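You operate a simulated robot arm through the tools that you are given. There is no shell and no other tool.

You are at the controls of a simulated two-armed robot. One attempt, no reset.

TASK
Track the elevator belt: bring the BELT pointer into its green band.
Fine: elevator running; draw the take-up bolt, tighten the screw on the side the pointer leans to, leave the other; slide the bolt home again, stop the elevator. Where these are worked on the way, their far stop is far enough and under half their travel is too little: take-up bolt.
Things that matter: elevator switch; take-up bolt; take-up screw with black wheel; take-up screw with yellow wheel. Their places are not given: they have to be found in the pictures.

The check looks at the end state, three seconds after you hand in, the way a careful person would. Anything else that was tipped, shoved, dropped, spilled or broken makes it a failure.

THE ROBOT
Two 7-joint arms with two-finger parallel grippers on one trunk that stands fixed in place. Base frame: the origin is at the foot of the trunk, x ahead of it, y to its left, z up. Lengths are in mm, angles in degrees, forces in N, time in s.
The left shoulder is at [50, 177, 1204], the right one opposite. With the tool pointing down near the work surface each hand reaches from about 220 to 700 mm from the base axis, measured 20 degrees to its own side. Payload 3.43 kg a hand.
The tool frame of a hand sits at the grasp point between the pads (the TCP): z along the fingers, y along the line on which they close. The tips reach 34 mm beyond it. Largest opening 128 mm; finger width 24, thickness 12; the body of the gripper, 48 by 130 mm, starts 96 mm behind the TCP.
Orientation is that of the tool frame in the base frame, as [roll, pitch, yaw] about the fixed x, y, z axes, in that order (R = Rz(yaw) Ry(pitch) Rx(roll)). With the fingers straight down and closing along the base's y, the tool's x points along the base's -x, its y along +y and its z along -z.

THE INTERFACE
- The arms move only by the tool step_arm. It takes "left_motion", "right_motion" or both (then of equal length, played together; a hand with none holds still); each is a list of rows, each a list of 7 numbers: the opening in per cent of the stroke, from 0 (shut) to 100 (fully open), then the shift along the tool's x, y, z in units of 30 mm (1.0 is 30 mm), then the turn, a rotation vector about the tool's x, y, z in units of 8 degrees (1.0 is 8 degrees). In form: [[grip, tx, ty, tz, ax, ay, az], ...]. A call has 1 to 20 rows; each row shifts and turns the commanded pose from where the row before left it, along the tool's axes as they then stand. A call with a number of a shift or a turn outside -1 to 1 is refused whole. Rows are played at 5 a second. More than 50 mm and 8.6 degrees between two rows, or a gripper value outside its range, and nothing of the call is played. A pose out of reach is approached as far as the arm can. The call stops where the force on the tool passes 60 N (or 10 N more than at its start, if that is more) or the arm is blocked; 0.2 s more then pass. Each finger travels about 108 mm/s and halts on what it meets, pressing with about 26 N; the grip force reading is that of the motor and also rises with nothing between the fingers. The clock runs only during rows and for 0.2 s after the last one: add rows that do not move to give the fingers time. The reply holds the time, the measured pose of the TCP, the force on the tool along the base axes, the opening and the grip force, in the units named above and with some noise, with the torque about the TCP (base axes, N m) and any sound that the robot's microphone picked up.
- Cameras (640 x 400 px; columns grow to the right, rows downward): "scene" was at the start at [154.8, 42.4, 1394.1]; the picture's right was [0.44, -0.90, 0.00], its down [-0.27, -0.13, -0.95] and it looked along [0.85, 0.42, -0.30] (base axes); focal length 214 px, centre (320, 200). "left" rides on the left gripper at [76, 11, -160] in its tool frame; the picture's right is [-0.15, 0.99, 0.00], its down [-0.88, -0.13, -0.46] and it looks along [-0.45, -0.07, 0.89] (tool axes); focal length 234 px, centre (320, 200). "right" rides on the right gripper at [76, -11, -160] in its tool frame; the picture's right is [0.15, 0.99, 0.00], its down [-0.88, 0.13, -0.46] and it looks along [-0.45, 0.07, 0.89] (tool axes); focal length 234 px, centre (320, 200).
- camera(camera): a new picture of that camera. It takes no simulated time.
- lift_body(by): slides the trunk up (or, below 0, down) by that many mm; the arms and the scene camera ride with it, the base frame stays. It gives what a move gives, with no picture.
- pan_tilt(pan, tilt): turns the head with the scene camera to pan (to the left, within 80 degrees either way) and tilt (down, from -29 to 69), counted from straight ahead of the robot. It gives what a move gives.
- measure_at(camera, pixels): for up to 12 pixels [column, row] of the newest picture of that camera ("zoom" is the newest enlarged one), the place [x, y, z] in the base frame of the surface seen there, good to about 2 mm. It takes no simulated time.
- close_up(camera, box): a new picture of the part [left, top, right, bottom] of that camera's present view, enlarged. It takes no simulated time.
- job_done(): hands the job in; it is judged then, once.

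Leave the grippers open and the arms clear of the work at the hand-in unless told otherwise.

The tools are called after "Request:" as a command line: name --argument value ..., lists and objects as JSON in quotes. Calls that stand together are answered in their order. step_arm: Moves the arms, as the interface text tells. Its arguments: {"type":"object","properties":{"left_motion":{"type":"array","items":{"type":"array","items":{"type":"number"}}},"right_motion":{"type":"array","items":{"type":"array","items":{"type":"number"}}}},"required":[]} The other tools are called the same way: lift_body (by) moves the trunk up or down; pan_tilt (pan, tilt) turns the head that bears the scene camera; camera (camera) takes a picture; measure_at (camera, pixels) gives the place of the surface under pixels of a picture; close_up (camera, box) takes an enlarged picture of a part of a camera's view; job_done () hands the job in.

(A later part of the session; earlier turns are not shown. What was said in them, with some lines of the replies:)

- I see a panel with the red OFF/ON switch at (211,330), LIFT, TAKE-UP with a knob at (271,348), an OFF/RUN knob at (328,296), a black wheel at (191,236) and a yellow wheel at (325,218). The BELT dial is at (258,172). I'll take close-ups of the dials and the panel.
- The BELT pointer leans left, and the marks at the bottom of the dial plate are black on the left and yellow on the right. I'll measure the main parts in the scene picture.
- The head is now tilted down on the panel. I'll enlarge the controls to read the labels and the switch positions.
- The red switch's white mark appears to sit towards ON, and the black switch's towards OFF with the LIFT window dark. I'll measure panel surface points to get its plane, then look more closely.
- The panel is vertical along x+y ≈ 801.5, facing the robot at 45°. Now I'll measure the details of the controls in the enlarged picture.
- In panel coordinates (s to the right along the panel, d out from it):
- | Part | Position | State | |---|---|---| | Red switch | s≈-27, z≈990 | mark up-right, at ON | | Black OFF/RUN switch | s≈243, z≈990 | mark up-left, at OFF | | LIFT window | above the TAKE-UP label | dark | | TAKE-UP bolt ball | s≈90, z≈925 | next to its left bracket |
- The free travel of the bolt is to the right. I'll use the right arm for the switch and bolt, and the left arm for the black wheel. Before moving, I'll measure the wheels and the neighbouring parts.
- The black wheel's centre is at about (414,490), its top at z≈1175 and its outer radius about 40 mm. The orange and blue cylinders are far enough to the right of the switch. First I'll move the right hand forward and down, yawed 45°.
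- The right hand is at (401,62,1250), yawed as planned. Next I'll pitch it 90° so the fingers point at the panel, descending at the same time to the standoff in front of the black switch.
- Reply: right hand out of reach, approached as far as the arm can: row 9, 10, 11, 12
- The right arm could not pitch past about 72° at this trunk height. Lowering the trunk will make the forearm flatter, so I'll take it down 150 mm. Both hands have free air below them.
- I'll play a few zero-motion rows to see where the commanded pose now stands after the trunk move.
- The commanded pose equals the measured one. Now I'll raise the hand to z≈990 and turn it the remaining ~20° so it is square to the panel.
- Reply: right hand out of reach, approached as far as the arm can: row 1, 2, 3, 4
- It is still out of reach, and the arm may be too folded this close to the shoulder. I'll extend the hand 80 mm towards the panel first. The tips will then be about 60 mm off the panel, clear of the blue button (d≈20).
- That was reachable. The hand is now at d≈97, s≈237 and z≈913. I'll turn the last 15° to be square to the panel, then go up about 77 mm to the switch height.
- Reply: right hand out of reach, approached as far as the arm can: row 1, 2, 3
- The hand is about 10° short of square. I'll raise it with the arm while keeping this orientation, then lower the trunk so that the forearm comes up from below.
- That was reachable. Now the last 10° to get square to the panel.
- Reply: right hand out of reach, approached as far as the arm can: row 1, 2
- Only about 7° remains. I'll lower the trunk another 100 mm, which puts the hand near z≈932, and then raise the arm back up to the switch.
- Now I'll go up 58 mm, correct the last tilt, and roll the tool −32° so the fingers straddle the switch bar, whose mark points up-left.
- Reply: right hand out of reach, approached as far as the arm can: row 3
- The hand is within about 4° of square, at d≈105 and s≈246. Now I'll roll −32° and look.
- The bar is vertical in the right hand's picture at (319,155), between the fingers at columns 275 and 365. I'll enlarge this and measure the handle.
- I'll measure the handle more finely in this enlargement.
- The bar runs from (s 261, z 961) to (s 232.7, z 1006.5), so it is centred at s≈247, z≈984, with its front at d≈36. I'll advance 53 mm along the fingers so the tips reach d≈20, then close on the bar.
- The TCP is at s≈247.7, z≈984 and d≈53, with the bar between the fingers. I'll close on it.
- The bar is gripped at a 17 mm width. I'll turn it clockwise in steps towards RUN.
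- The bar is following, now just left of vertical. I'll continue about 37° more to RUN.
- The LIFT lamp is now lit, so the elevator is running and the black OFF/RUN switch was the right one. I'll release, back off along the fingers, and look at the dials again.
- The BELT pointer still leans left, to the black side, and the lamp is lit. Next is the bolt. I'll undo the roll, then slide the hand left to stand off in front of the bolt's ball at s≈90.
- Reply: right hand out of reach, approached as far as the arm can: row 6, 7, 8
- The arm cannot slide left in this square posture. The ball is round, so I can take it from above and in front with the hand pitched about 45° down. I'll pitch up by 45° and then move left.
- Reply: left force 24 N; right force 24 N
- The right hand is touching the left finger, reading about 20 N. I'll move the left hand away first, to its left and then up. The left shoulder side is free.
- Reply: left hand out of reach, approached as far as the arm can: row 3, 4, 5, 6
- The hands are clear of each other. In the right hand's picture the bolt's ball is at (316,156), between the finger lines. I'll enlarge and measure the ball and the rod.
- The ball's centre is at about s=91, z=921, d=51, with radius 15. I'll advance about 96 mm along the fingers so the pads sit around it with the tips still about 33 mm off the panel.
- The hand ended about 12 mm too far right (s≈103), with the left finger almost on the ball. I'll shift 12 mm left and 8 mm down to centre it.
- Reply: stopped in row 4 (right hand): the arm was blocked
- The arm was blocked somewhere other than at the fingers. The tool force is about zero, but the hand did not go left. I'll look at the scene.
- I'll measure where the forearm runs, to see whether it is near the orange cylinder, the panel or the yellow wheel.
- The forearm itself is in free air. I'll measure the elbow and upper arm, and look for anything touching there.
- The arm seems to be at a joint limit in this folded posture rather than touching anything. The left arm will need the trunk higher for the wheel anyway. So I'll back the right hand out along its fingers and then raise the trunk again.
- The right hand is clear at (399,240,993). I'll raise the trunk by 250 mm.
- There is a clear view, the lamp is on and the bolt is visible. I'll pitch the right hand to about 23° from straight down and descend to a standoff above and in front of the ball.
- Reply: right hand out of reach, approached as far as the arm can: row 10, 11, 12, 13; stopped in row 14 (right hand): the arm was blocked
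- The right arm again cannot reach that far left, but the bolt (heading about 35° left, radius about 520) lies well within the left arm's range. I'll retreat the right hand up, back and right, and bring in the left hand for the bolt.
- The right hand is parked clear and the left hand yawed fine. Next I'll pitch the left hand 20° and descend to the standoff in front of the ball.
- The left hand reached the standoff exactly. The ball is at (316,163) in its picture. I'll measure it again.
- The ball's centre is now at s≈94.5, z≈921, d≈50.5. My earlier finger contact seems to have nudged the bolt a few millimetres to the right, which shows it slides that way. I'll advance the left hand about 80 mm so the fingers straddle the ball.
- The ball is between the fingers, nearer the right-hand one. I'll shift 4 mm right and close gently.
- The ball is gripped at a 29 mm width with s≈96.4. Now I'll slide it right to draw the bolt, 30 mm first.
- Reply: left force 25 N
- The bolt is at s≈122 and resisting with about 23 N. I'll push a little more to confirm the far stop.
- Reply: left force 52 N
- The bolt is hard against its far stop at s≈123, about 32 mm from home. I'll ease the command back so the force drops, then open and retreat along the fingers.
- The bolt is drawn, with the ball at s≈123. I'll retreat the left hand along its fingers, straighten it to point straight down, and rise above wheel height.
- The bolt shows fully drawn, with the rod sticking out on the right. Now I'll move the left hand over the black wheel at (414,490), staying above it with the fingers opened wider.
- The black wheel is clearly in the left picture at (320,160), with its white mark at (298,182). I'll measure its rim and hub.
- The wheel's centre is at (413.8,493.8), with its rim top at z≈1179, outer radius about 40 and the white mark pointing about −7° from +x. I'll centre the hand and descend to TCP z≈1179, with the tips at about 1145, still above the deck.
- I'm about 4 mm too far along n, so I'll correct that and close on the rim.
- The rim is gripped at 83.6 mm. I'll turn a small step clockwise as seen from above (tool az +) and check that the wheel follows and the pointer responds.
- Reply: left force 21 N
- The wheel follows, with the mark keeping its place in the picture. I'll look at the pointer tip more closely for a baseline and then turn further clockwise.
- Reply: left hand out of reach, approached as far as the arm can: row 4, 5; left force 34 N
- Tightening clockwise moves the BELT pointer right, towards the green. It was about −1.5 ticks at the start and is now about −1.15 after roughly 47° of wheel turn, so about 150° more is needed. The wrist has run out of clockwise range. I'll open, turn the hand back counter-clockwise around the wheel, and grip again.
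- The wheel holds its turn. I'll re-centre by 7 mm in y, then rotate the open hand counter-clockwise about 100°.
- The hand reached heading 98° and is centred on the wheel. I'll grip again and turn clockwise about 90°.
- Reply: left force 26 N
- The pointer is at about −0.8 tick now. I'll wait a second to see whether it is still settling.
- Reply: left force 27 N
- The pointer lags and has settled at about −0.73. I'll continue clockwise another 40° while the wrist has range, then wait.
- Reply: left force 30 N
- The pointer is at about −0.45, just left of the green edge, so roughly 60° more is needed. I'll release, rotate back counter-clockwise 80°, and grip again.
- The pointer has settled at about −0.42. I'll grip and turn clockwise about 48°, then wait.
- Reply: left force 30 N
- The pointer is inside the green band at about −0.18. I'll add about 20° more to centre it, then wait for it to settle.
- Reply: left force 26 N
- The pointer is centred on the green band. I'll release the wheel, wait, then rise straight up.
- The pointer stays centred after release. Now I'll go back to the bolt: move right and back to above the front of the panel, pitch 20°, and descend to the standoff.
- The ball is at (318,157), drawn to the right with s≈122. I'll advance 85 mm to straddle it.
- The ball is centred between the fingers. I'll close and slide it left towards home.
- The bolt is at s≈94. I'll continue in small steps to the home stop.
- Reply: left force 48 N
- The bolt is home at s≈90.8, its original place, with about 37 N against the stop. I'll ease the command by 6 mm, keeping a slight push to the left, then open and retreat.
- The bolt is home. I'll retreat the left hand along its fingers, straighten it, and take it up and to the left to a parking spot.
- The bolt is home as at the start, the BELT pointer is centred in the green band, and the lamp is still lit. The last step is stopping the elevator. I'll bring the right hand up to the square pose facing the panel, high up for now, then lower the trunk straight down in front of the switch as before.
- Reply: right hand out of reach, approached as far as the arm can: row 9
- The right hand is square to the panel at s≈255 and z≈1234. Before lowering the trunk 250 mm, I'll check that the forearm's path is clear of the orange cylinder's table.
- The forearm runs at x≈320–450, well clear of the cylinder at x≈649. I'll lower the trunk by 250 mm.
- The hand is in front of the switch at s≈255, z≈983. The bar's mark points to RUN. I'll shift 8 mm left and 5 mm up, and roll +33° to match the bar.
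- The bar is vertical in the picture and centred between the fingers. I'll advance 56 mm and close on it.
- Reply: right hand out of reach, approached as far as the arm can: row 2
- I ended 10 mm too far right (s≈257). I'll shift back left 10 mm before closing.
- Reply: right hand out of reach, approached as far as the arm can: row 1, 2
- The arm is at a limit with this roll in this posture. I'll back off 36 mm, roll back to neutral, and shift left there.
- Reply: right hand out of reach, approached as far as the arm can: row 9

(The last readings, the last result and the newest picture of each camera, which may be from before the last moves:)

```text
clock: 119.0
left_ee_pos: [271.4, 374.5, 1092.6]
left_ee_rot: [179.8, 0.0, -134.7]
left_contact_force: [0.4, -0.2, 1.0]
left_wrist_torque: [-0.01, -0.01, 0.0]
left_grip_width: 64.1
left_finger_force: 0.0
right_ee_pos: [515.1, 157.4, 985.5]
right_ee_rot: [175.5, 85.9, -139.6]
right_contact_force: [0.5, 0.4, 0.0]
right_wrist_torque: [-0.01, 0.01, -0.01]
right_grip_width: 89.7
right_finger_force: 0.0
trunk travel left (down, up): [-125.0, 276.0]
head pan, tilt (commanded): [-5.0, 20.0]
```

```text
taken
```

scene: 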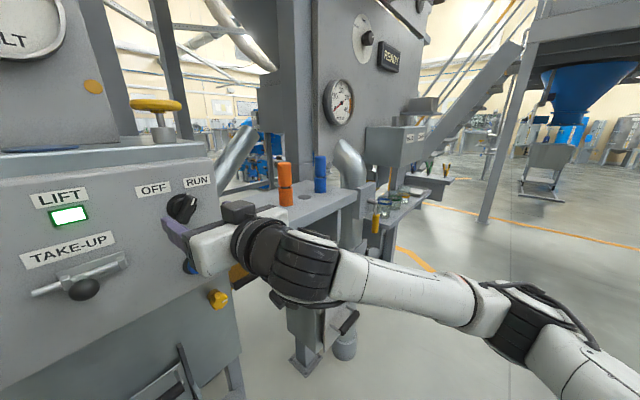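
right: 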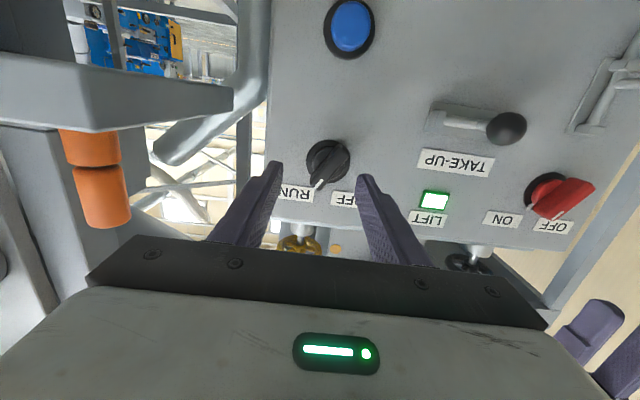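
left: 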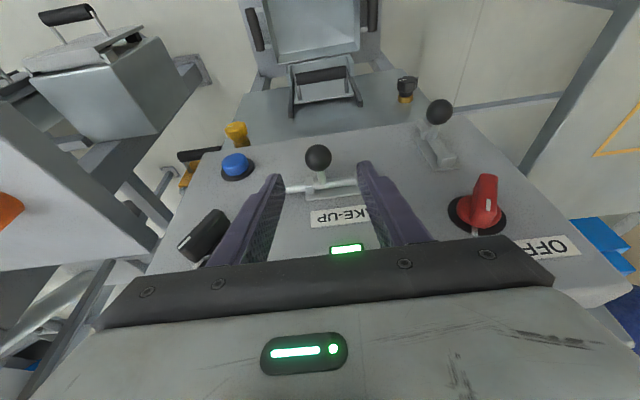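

The wrist limit bites when going left with this exact heading. I'll turn the hand about 7° so it points slightly more to the right, which should relieve the limit, then shift left again.

Request:
step_arm --right_motion '[[70, 0, 0, 0, 0.45, 0, 0], [70, 0, 0, 0, 0.45, 0, 0], [70, 0, 0.1, 0, 0, 0, 0], [70, 0, 0.1, 0, 0, 0, 0], [70, 0, 0, 0, 0, 0, 0]]'

```text
clock: 120.2
left_ee_pos: [271.1, 375.7, 1093.1]
left_ee_rot: [179.9, -0.1, -134.9]
left_contact_force: [0.0, 0.2, -0.8]
left_wrist_torque: [-0.01, -0.05, 0.0]
left_grip_width: 64.2
left_finger_force: 0.0
right_ee_pos: [513.2, 159.7, 985.0]
right_ee_rot: [175.5, 85.8, -139.4]
right_contact_force: [-0.1, 0.4, -0.2]
right_wrist_torque: [-0.01, -0.02, 0.02]
right_grip_width: 90.1
right_finger_force: 0.1
right hand out of reach, approached as far as the arm can: row 1, 2, 4
trunk travel left (down, up): [-125.0, 276.0]
head pan, tilt (commanded): [-5.0, 20.0]
```

That direction is the limited one, so I'll try the opposite: pointing 7° more to the left, then shifting left.

Request:
step_arm --right_motion '[[70, 0, 0, 0, -0.45, 0, 0], [70, 0, 0, 0, -0.45, 0, 0], [70, 0, 0.1, 0, 0, 0, 0], [70, 0, 0.1, 0, 0, 0, 0], [70, 0, 0, 0, 0, 0, 0]]'

```text
clock: 121.4
left_ee_pos: [271.2, 375.0, 1090.4]
left_ee_rot: [179.9, -0.1, -134.8]
left_contact_force: [0.2, -1.0, 0.0]
left_wrist_torque: [0.04, 0.0, 0.02]
left_grip_width: 64.0
left_finger_force: 0.0
right_ee_pos: [507.6, 164.0, 986.9]
right_ee_rot: [168.4, 85.9, -139.5]
right_contact_force: [0.0, 0.3, -0.4]
right_wrist_torque: [0.03, -0.03, 0.02]
right_grip_width: 89.7
right_finger_force: 0.1
trunk travel left (down, up): [-125.0, 276.0]
head pan, tilt (commanded): [-5.0, 20.0]
```

That was reachable, with the hand pointing about 7° left of the normal. I'll roll +33° here, clear of the handle, and see whether it holds.

Request:
step_arm --right_motion '[[60, 0, -0.15, 0, 0, 0, 0.84], [60, 0, 0, 0, 0, 0, 0.84], [60, 0, 0, 0, 0, 0, 0.84], [60, 0, 0, 0, 0, 0, 0.84], [60, 0, 0, 0, 0, 0, 0.84], [60, 0, 0, 0, 0, 0, 0]]'

Request:
camera --camera "right"

```text
clock: 122.8
left_ee_pos: [270.9, 373.9, 1092.7]
left_ee_rot: [-180.0, -0.1, -134.8]
left_contact_force: [0.3, 0.2, -0.3]
left_wrist_torque: [-0.01, 0.01, 0.0]
left_grip_width: 63.9
left_finger_force: 0.0
right_ee_pos: [512.1, 161.9, 985.7]
right_ee_rot: [97.1, 55.2, 148.1]
right_contact_force: [-0.5, -0.4, 0.2]
right_wrist_torque: [0.0, 0.01, 0.01]
right_grip_width: 76.7
right_finger_force: 0.1
trunk travel left (down, up): [-125.0, 276.0]
head pan, tilt (commanded): [-5.0, 20.0]
```

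```text
taken
```

right: 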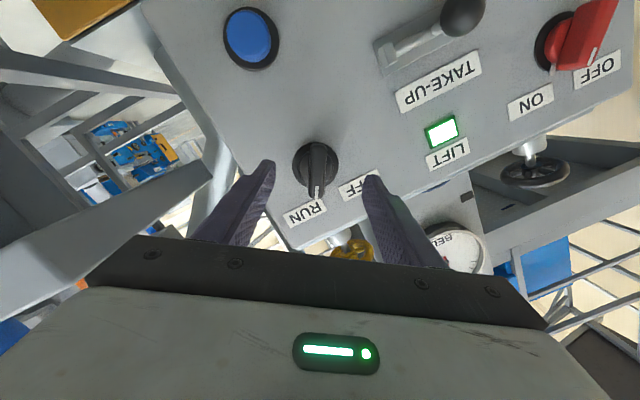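

The roll is reached at s≈248, d≈90. I'll advance 37 mm, corrected for the small heading angle, so the bar sits between the pads.

Request:
step_arm --right_motion '[[60, -0.034, -0.032, 0.41, 0, 0, 0], [60, -0.034, -0.032, 0.41, 0, 0, 0], [60, -0.034, -0.032, 0.41, 0, 0, 0], [60, 0, 0, 0, 0, 0, 0]]'

Request:
close_up --camera "right" --box '[240, 100, 400, 260]'

```text
clock: 123.8
left_ee_pos: [272.1, 375.2, 1092.3]
left_ee_rot: [179.9, -0.1, -134.8]
left_contact_force: [-0.9, -0.4, 0.5]
left_wrist_torque: [0.04, 0.02, 0.01]
left_grip_width: 64.1
left_finger_force: 0.1
right_ee_pos: [537.8, 189.6, 984.5]
right_ee_rot: [97.1, 55.3, 148.1]
right_contact_force: [-0.5, -0.2, 0.3]
right_wrist_torque: [-0.02, -0.01, 0.0]
right_grip_width: 76.8
right_finger_force: 0.2
trunk travel left (down, up): [-125.0, 276.0]
head pan, tilt (commanded): [-5.0, 20.0]
```

```text
2.50 times, centred on (320, 180) of right
```

zoom: 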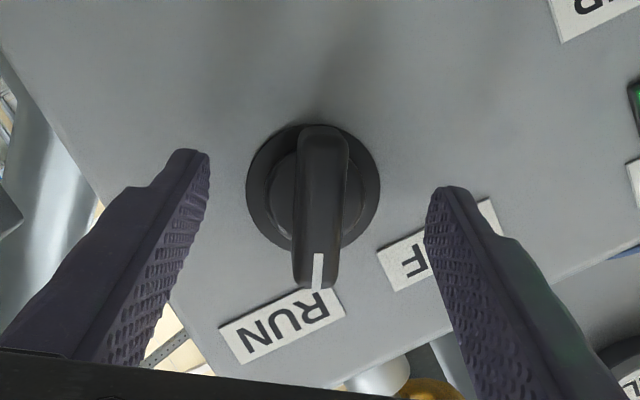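

The TCP is at s≈246, z≈984.5 and d≈52. I'll close on the bar.

Request:
step_arm --right_motion '[[30, 0, 0, 0, 0, 0, 0], [10, 0, 0, 0, 0, 0, 0], [0, 0, 0, 0, 0, 0, 0], [0, 0, 0, 0, 0, 0, 0]]'

Request:
close_up --camera "right" --box '[240, 100, 400, 260]'

```text
clock: 124.8
left_ee_pos: [270.5, 376.3, 1091.4]
left_ee_rot: [179.9, 0.0, -134.8]
left_contact_force: [0.6, 0.1, -0.6]
left_wrist_torque: [0.01, 0.0, 0.02]
left_grip_width: 64.0
left_finger_force: 0.1
right_ee_pos: [537.9, 187.8, 984.5]
right_ee_rot: [97.0, 55.6, 148.0]
right_contact_force: [-0.8, 1.0, -0.7]
right_wrist_torque: [-1.08, -0.67, -0.65]
right_grip_width: 18.5
right_finger_force: 45.2
trunk travel left (down, up): [-125.0, 276.0]
head pan, tilt (commanded): [-5.0, 20.0]
```

```text
2.50 times, centred on (320, 180) of right
```

zoom: 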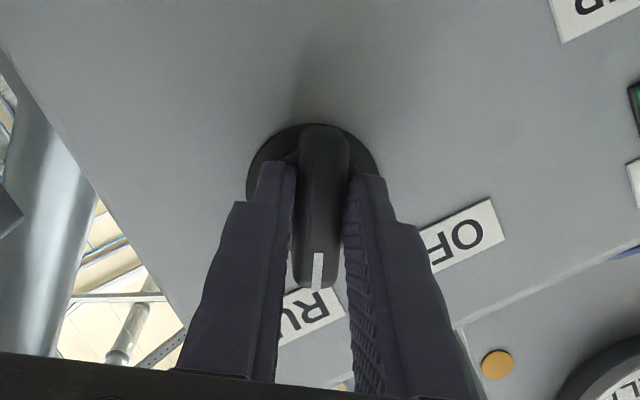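

The bar is gripped. I'll turn it counter-clockwise about the panel normal, the first 36°.

Request:
step_arm --right_motion '[[0, 0, 0, 0, 0.1164, 0.0579, -0.8906], [0, 0, 0, 0, 0.1164, 0.0579, -0.8906], [0, 0, 0, 0, 0.1164, 0.0579, -0.8906], [0, 0, 0, 0, 0.1164, 0.0579, -0.8906], [0, 0, 0, 0, 0.1164, 0.0579, -0.8906], [0, 0, 0, 0, 0, 0, 0]]'

Request:
close_up --camera "right" --box '[240, 100, 400, 260]'

```text
clock: 126.2
left_ee_pos: [270.2, 375.2, 1092.2]
left_ee_rot: [179.9, 0.1, -134.8]
left_contact_force: [-0.8, 0.4, 0.6]
left_wrist_torque: [-0.01, 0.03, 0.0]
left_grip_width: 64.0
left_finger_force: 0.0
right_ee_pos: [537.1, 189.0, 985.6]
right_ee_rot: [-167.0, 82.4, -118.4]
right_contact_force: [-3.7, -2.3, 1.8]
right_wrist_torque: [-0.11, 0.09, -0.8]
right_grip_width: 16.7
right_finger_force: 44.9
trunk travel left (down, up): [-125.0, 276.0]
head pan, tilt (commanded): [-5.0, 20.0]
```

```text
2.50 times, centred on (320, 180) of right
```

zoom: 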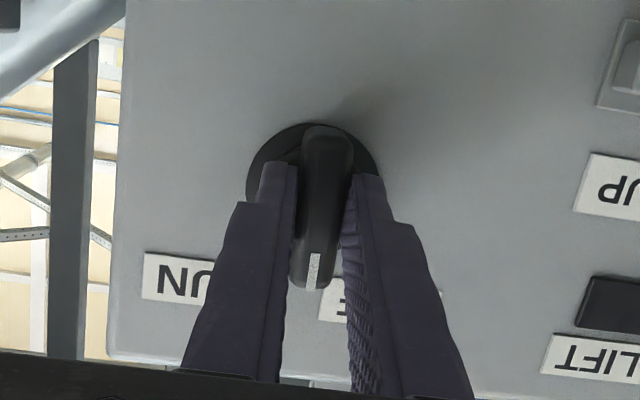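

The LIFT window has gone dark with the bar just past vertical. I'll continue about 32° more so it sits fully at OFF.

Request:
step_arm --right_motion '[[0, 0, 0, 0, 0.1164, 0.0579, -0.8906], [0, 0, 0, 0, 0.1164, 0.0579, -0.8906], [0, 0, 0, 0, 0.1164, 0.0579, -0.8906], [0, 0, 0, 0, 0.1164, 0.0579, -0.8906], [0, 0, 0, 0, 0.05, 0.03, -0.4], [0, 0, 0, 0, 0, 0, 0]]'

Request:
close_up --camera "right" --box '[240, 100, 400, 260]'

```text
clock: 127.6
left_ee_pos: [272.2, 375.1, 1091.4]
left_ee_rot: [179.9, 0.0, -134.8]
left_contact_force: [0.1, -0.6, 0.0]
left_wrist_torque: [0.0, 0.01, -0.01]
left_grip_width: 64.0
left_finger_force: 0.0
right_ee_pos: [537.0, 188.6, 986.4]
right_ee_rot: [-104.4, 55.1, -57.9]
right_contact_force: [-1.6, 5.0, 7.3]
right_wrist_torque: [1.08, 0.6, -0.77]
right_grip_width: 17.9
right_finger_force: 44.4
trunk travel left (down, up): [-125.0, 276.0]
head pan, tilt (commanded): [-5.0, 20.0]
```

```text
2.50 times, centred on (320, 180) of right
```

zoom: 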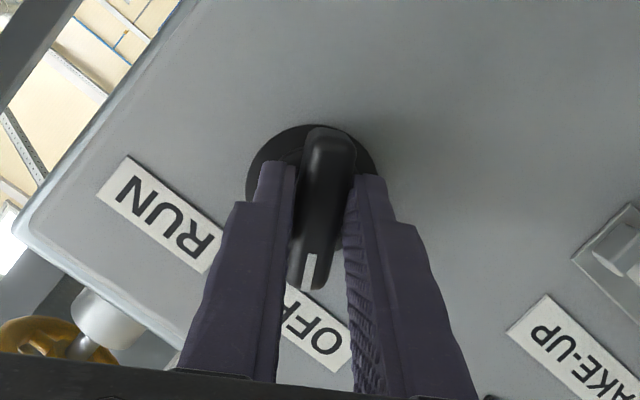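

The bar points to OFF. I'll release it and back off along the fingers.

Request:
step_arm --right_motion '[[45, 0, 0, 0, 0, 0, 0], [50, 0, 0, 0, 0, 0, 0], [50, 0, 0, -0.5, 0, 0, 0], [50, 0, 0, -0.8, 0, 0, 0], [50, 0, 0, -0.8, 0, 0, 0], [50, 0, 0, -0.6, 0, 0, 0], [50, 0, 0, 0, 0, 0, 0]]'

Request:
pan_tilt --pan 30 --tilt 15

Request:
camera --camera "scene"

Request:
close_up --camera "scene" --box '[160, 140, 400, 290]'

Request:
close_up --camera "scene" --box '[215, 0, 325, 110]'

```text
clock: 129.2
left_ee_pos: [270.5, 374.3, 1092.0]
left_ee_rot: [179.9, 0.0, -134.8]
left_contact_force: [0.8, -0.6, 0.1]
left_wrist_torque: [-0.01, 0.0, -0.01]
left_grip_width: 63.8
left_finger_force: 0.1
right_ee_pos: [480.7, 132.9, 997.6]
right_ee_rot: [-104.5, 55.3, -58.1]
right_contact_force: [0.4, 0.0, -0.3]
right_wrist_torque: [0.01, 0.01, 0.02]
right_grip_width: 63.9
right_finger_force: 0.2
trunk travel left (down, up): [-125.0, 276.0]
head pan, tilt (commanded): [-5.0, 20.0]
```

```text
clock: 130.2
left_ee_pos: [271.6, 375.6, 1091.3]
left_ee_rot: [179.9, 0.0, -134.9]
left_contact_force: [0.2, -0.1, 0.0]
left_wrist_torque: [-0.03, 0.02, 0.01]
left_grip_width: 63.9
left_finger_force: 0.1
right_ee_pos: [481.0, 134.4, 996.8]
right_ee_rot: [-104.5, 55.4, -58.0]
right_contact_force: [0.3, 0.4, -0.3]
right_wrist_torque: [-0.03, 0.03, 0.0]
right_grip_width: 64.0
right_finger_force: 0.1
trunk travel left (down, up): [-125.0, 276.0]
head pan, tilt (commanded): [30.0, 15.0]
```

```text
taken
```

scene: 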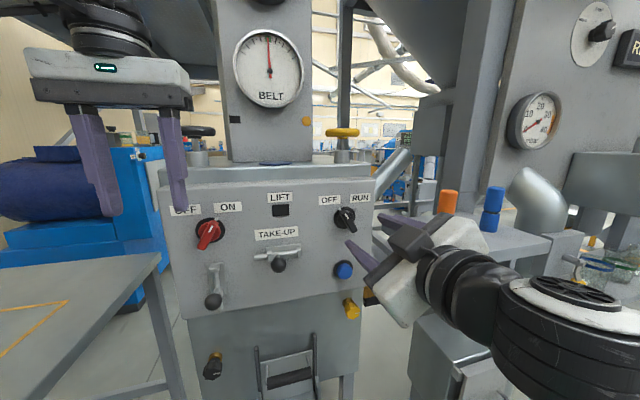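

```text
2.67 times, centred on (280, 215) of scene
```

zoom: 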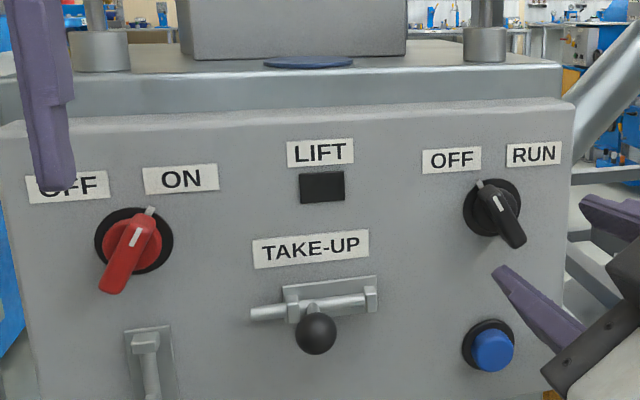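

```text
3.64 times, centred on (270, 55) of scene
```

zoom: 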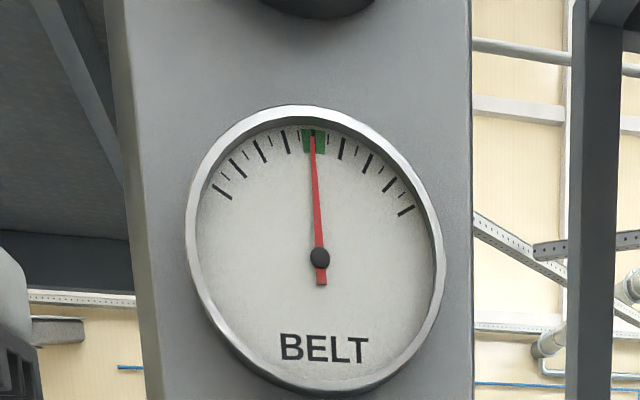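

The final state looks right: BELT centred in green, the LIFT window dark, the black switch at OFF, the bolt home, and the yellow wheel untouched. I'll open both grippers fully and move the left hand back a little from the panel.

Request:
step_arm --left_motion '[[70, 0.6, 0, 0, 0, 0, 0], [100, 0.6, 0, 0, 0, 0, 0], [100, 0.6, 0, 0, 0, 0, 0], [100, 0, 0, 0, 0, 0, 0], [100, 0, 0, 0, 0, 0, 0]]' --right_motion '[[60, 0, 0, -0.3, 0, 0, 0], [80, 0, 0, -0.3, 0, 0, 0], [100, 0, 0, 0, 0, 0, 0], [100, 0, 0, 0, 0, 0, 0], [100, 0, 0, 0, 0, 0, 0]]'

Request:
pan_tilt --pan 25 --tilt 5

Request:
camera --camera "scene"

Request:
close_up --camera "scene" --box '[180, 0, 380, 130]'

```text
clock: 131.4
left_ee_pos: [234.6, 335.9, 1090.9]
left_ee_rot: [179.9, 0.0, -134.8]
left_contact_force: [0.6, 0.5, 0.5]
left_wrist_torque: [0.02, 0.02, -0.02]
left_grip_width: 128.1
left_finger_force: 0.1
right_ee_pos: [468.0, 121.0, 999.0]
right_ee_rot: [-104.5, 55.3, -58.1]
right_contact_force: [0.0, -0.4, -0.6]
right_wrist_torque: [0.02, -0.01, 0.03]
right_grip_width: 128.2
right_finger_force: 0.0
trunk travel left (down, up): [-125.0, 276.0]
head pan, tilt (commanded): [30.0, 15.0]
```

```text
clock: 132.1
left_ee_pos: [233.5, 335.7, 1092.6]
left_ee_rot: [180.0, -0.2, -134.8]
left_contact_force: [0.1, -1.2, 0.0]
left_wrist_torque: [0.0, -0.01, -0.01]
left_grip_width: 128.0
left_finger_force: 0.1
right_ee_pos: [467.3, 120.5, 998.7]
right_ee_rot: [-104.5, 55.2, -58.1]
right_contact_force: [0.0, -0.7, 0.1]
right_wrist_torque: [0.01, -0.04, -0.01]
right_grip_width: 127.8
right_finger_force: 0.0
trunk travel left (down, up): [-125.0, 276.0]
head pan, tilt (commanded): [25.0, 5.0]
```

```text
taken
```

scene: 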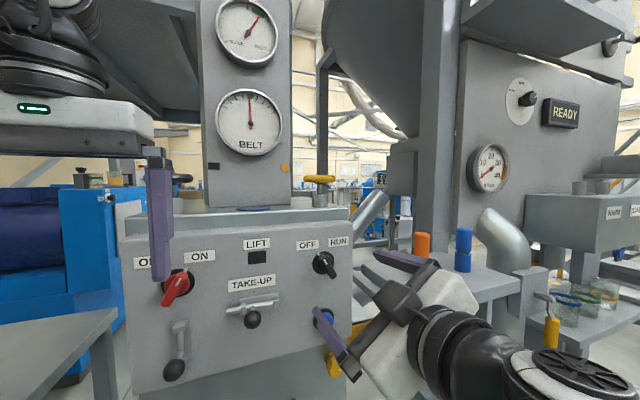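

```text
3.08 times, centred on (280, 65) of scene
```

zoom: 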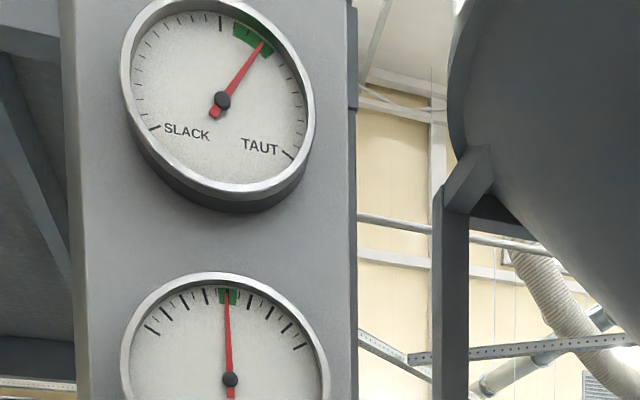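

Both dials are in their green bands, BELT centred and SLACK/TAUT in green. The LIFT window is dark, the switch is at OFF and the bolt is home. Both grippers are open and clear, and the cylinders still stand upright. I'm handing in.

Request:
job_done

```text
The job is handed in.
```

The elevator belt is tracked: the BELT pointer is centred in its green band, and I handed the job in. The handover reply only confirmed receipt, so I don't have the check's result.

- **Elevator:** I turned the black OFF/RUN switch to RUN, and the LIFT lamp lit. It stayed running until the screw was set and the bolt was back home, and the switch is now at OFF with the lamp dark.
- **Bolt:** I drew the TAKE-UP bolt to its far stop, about 32 mm, and slid it home against its stop afterwards.
- **Screw:** The pointer leaned left, to the black side, so I tightened the screw with the black wheel by about 200°. I left the yellow wheel alone.
- **Tension:** The SLACK/TAUT dial also ended inside its green band.

Early on, the right hand brushed the left one (about 20 N) and nudged the bolt ball a few millimetres while lining up. I saw nothing tipped or moved by it, and I left both grippers open and clear of the panel.
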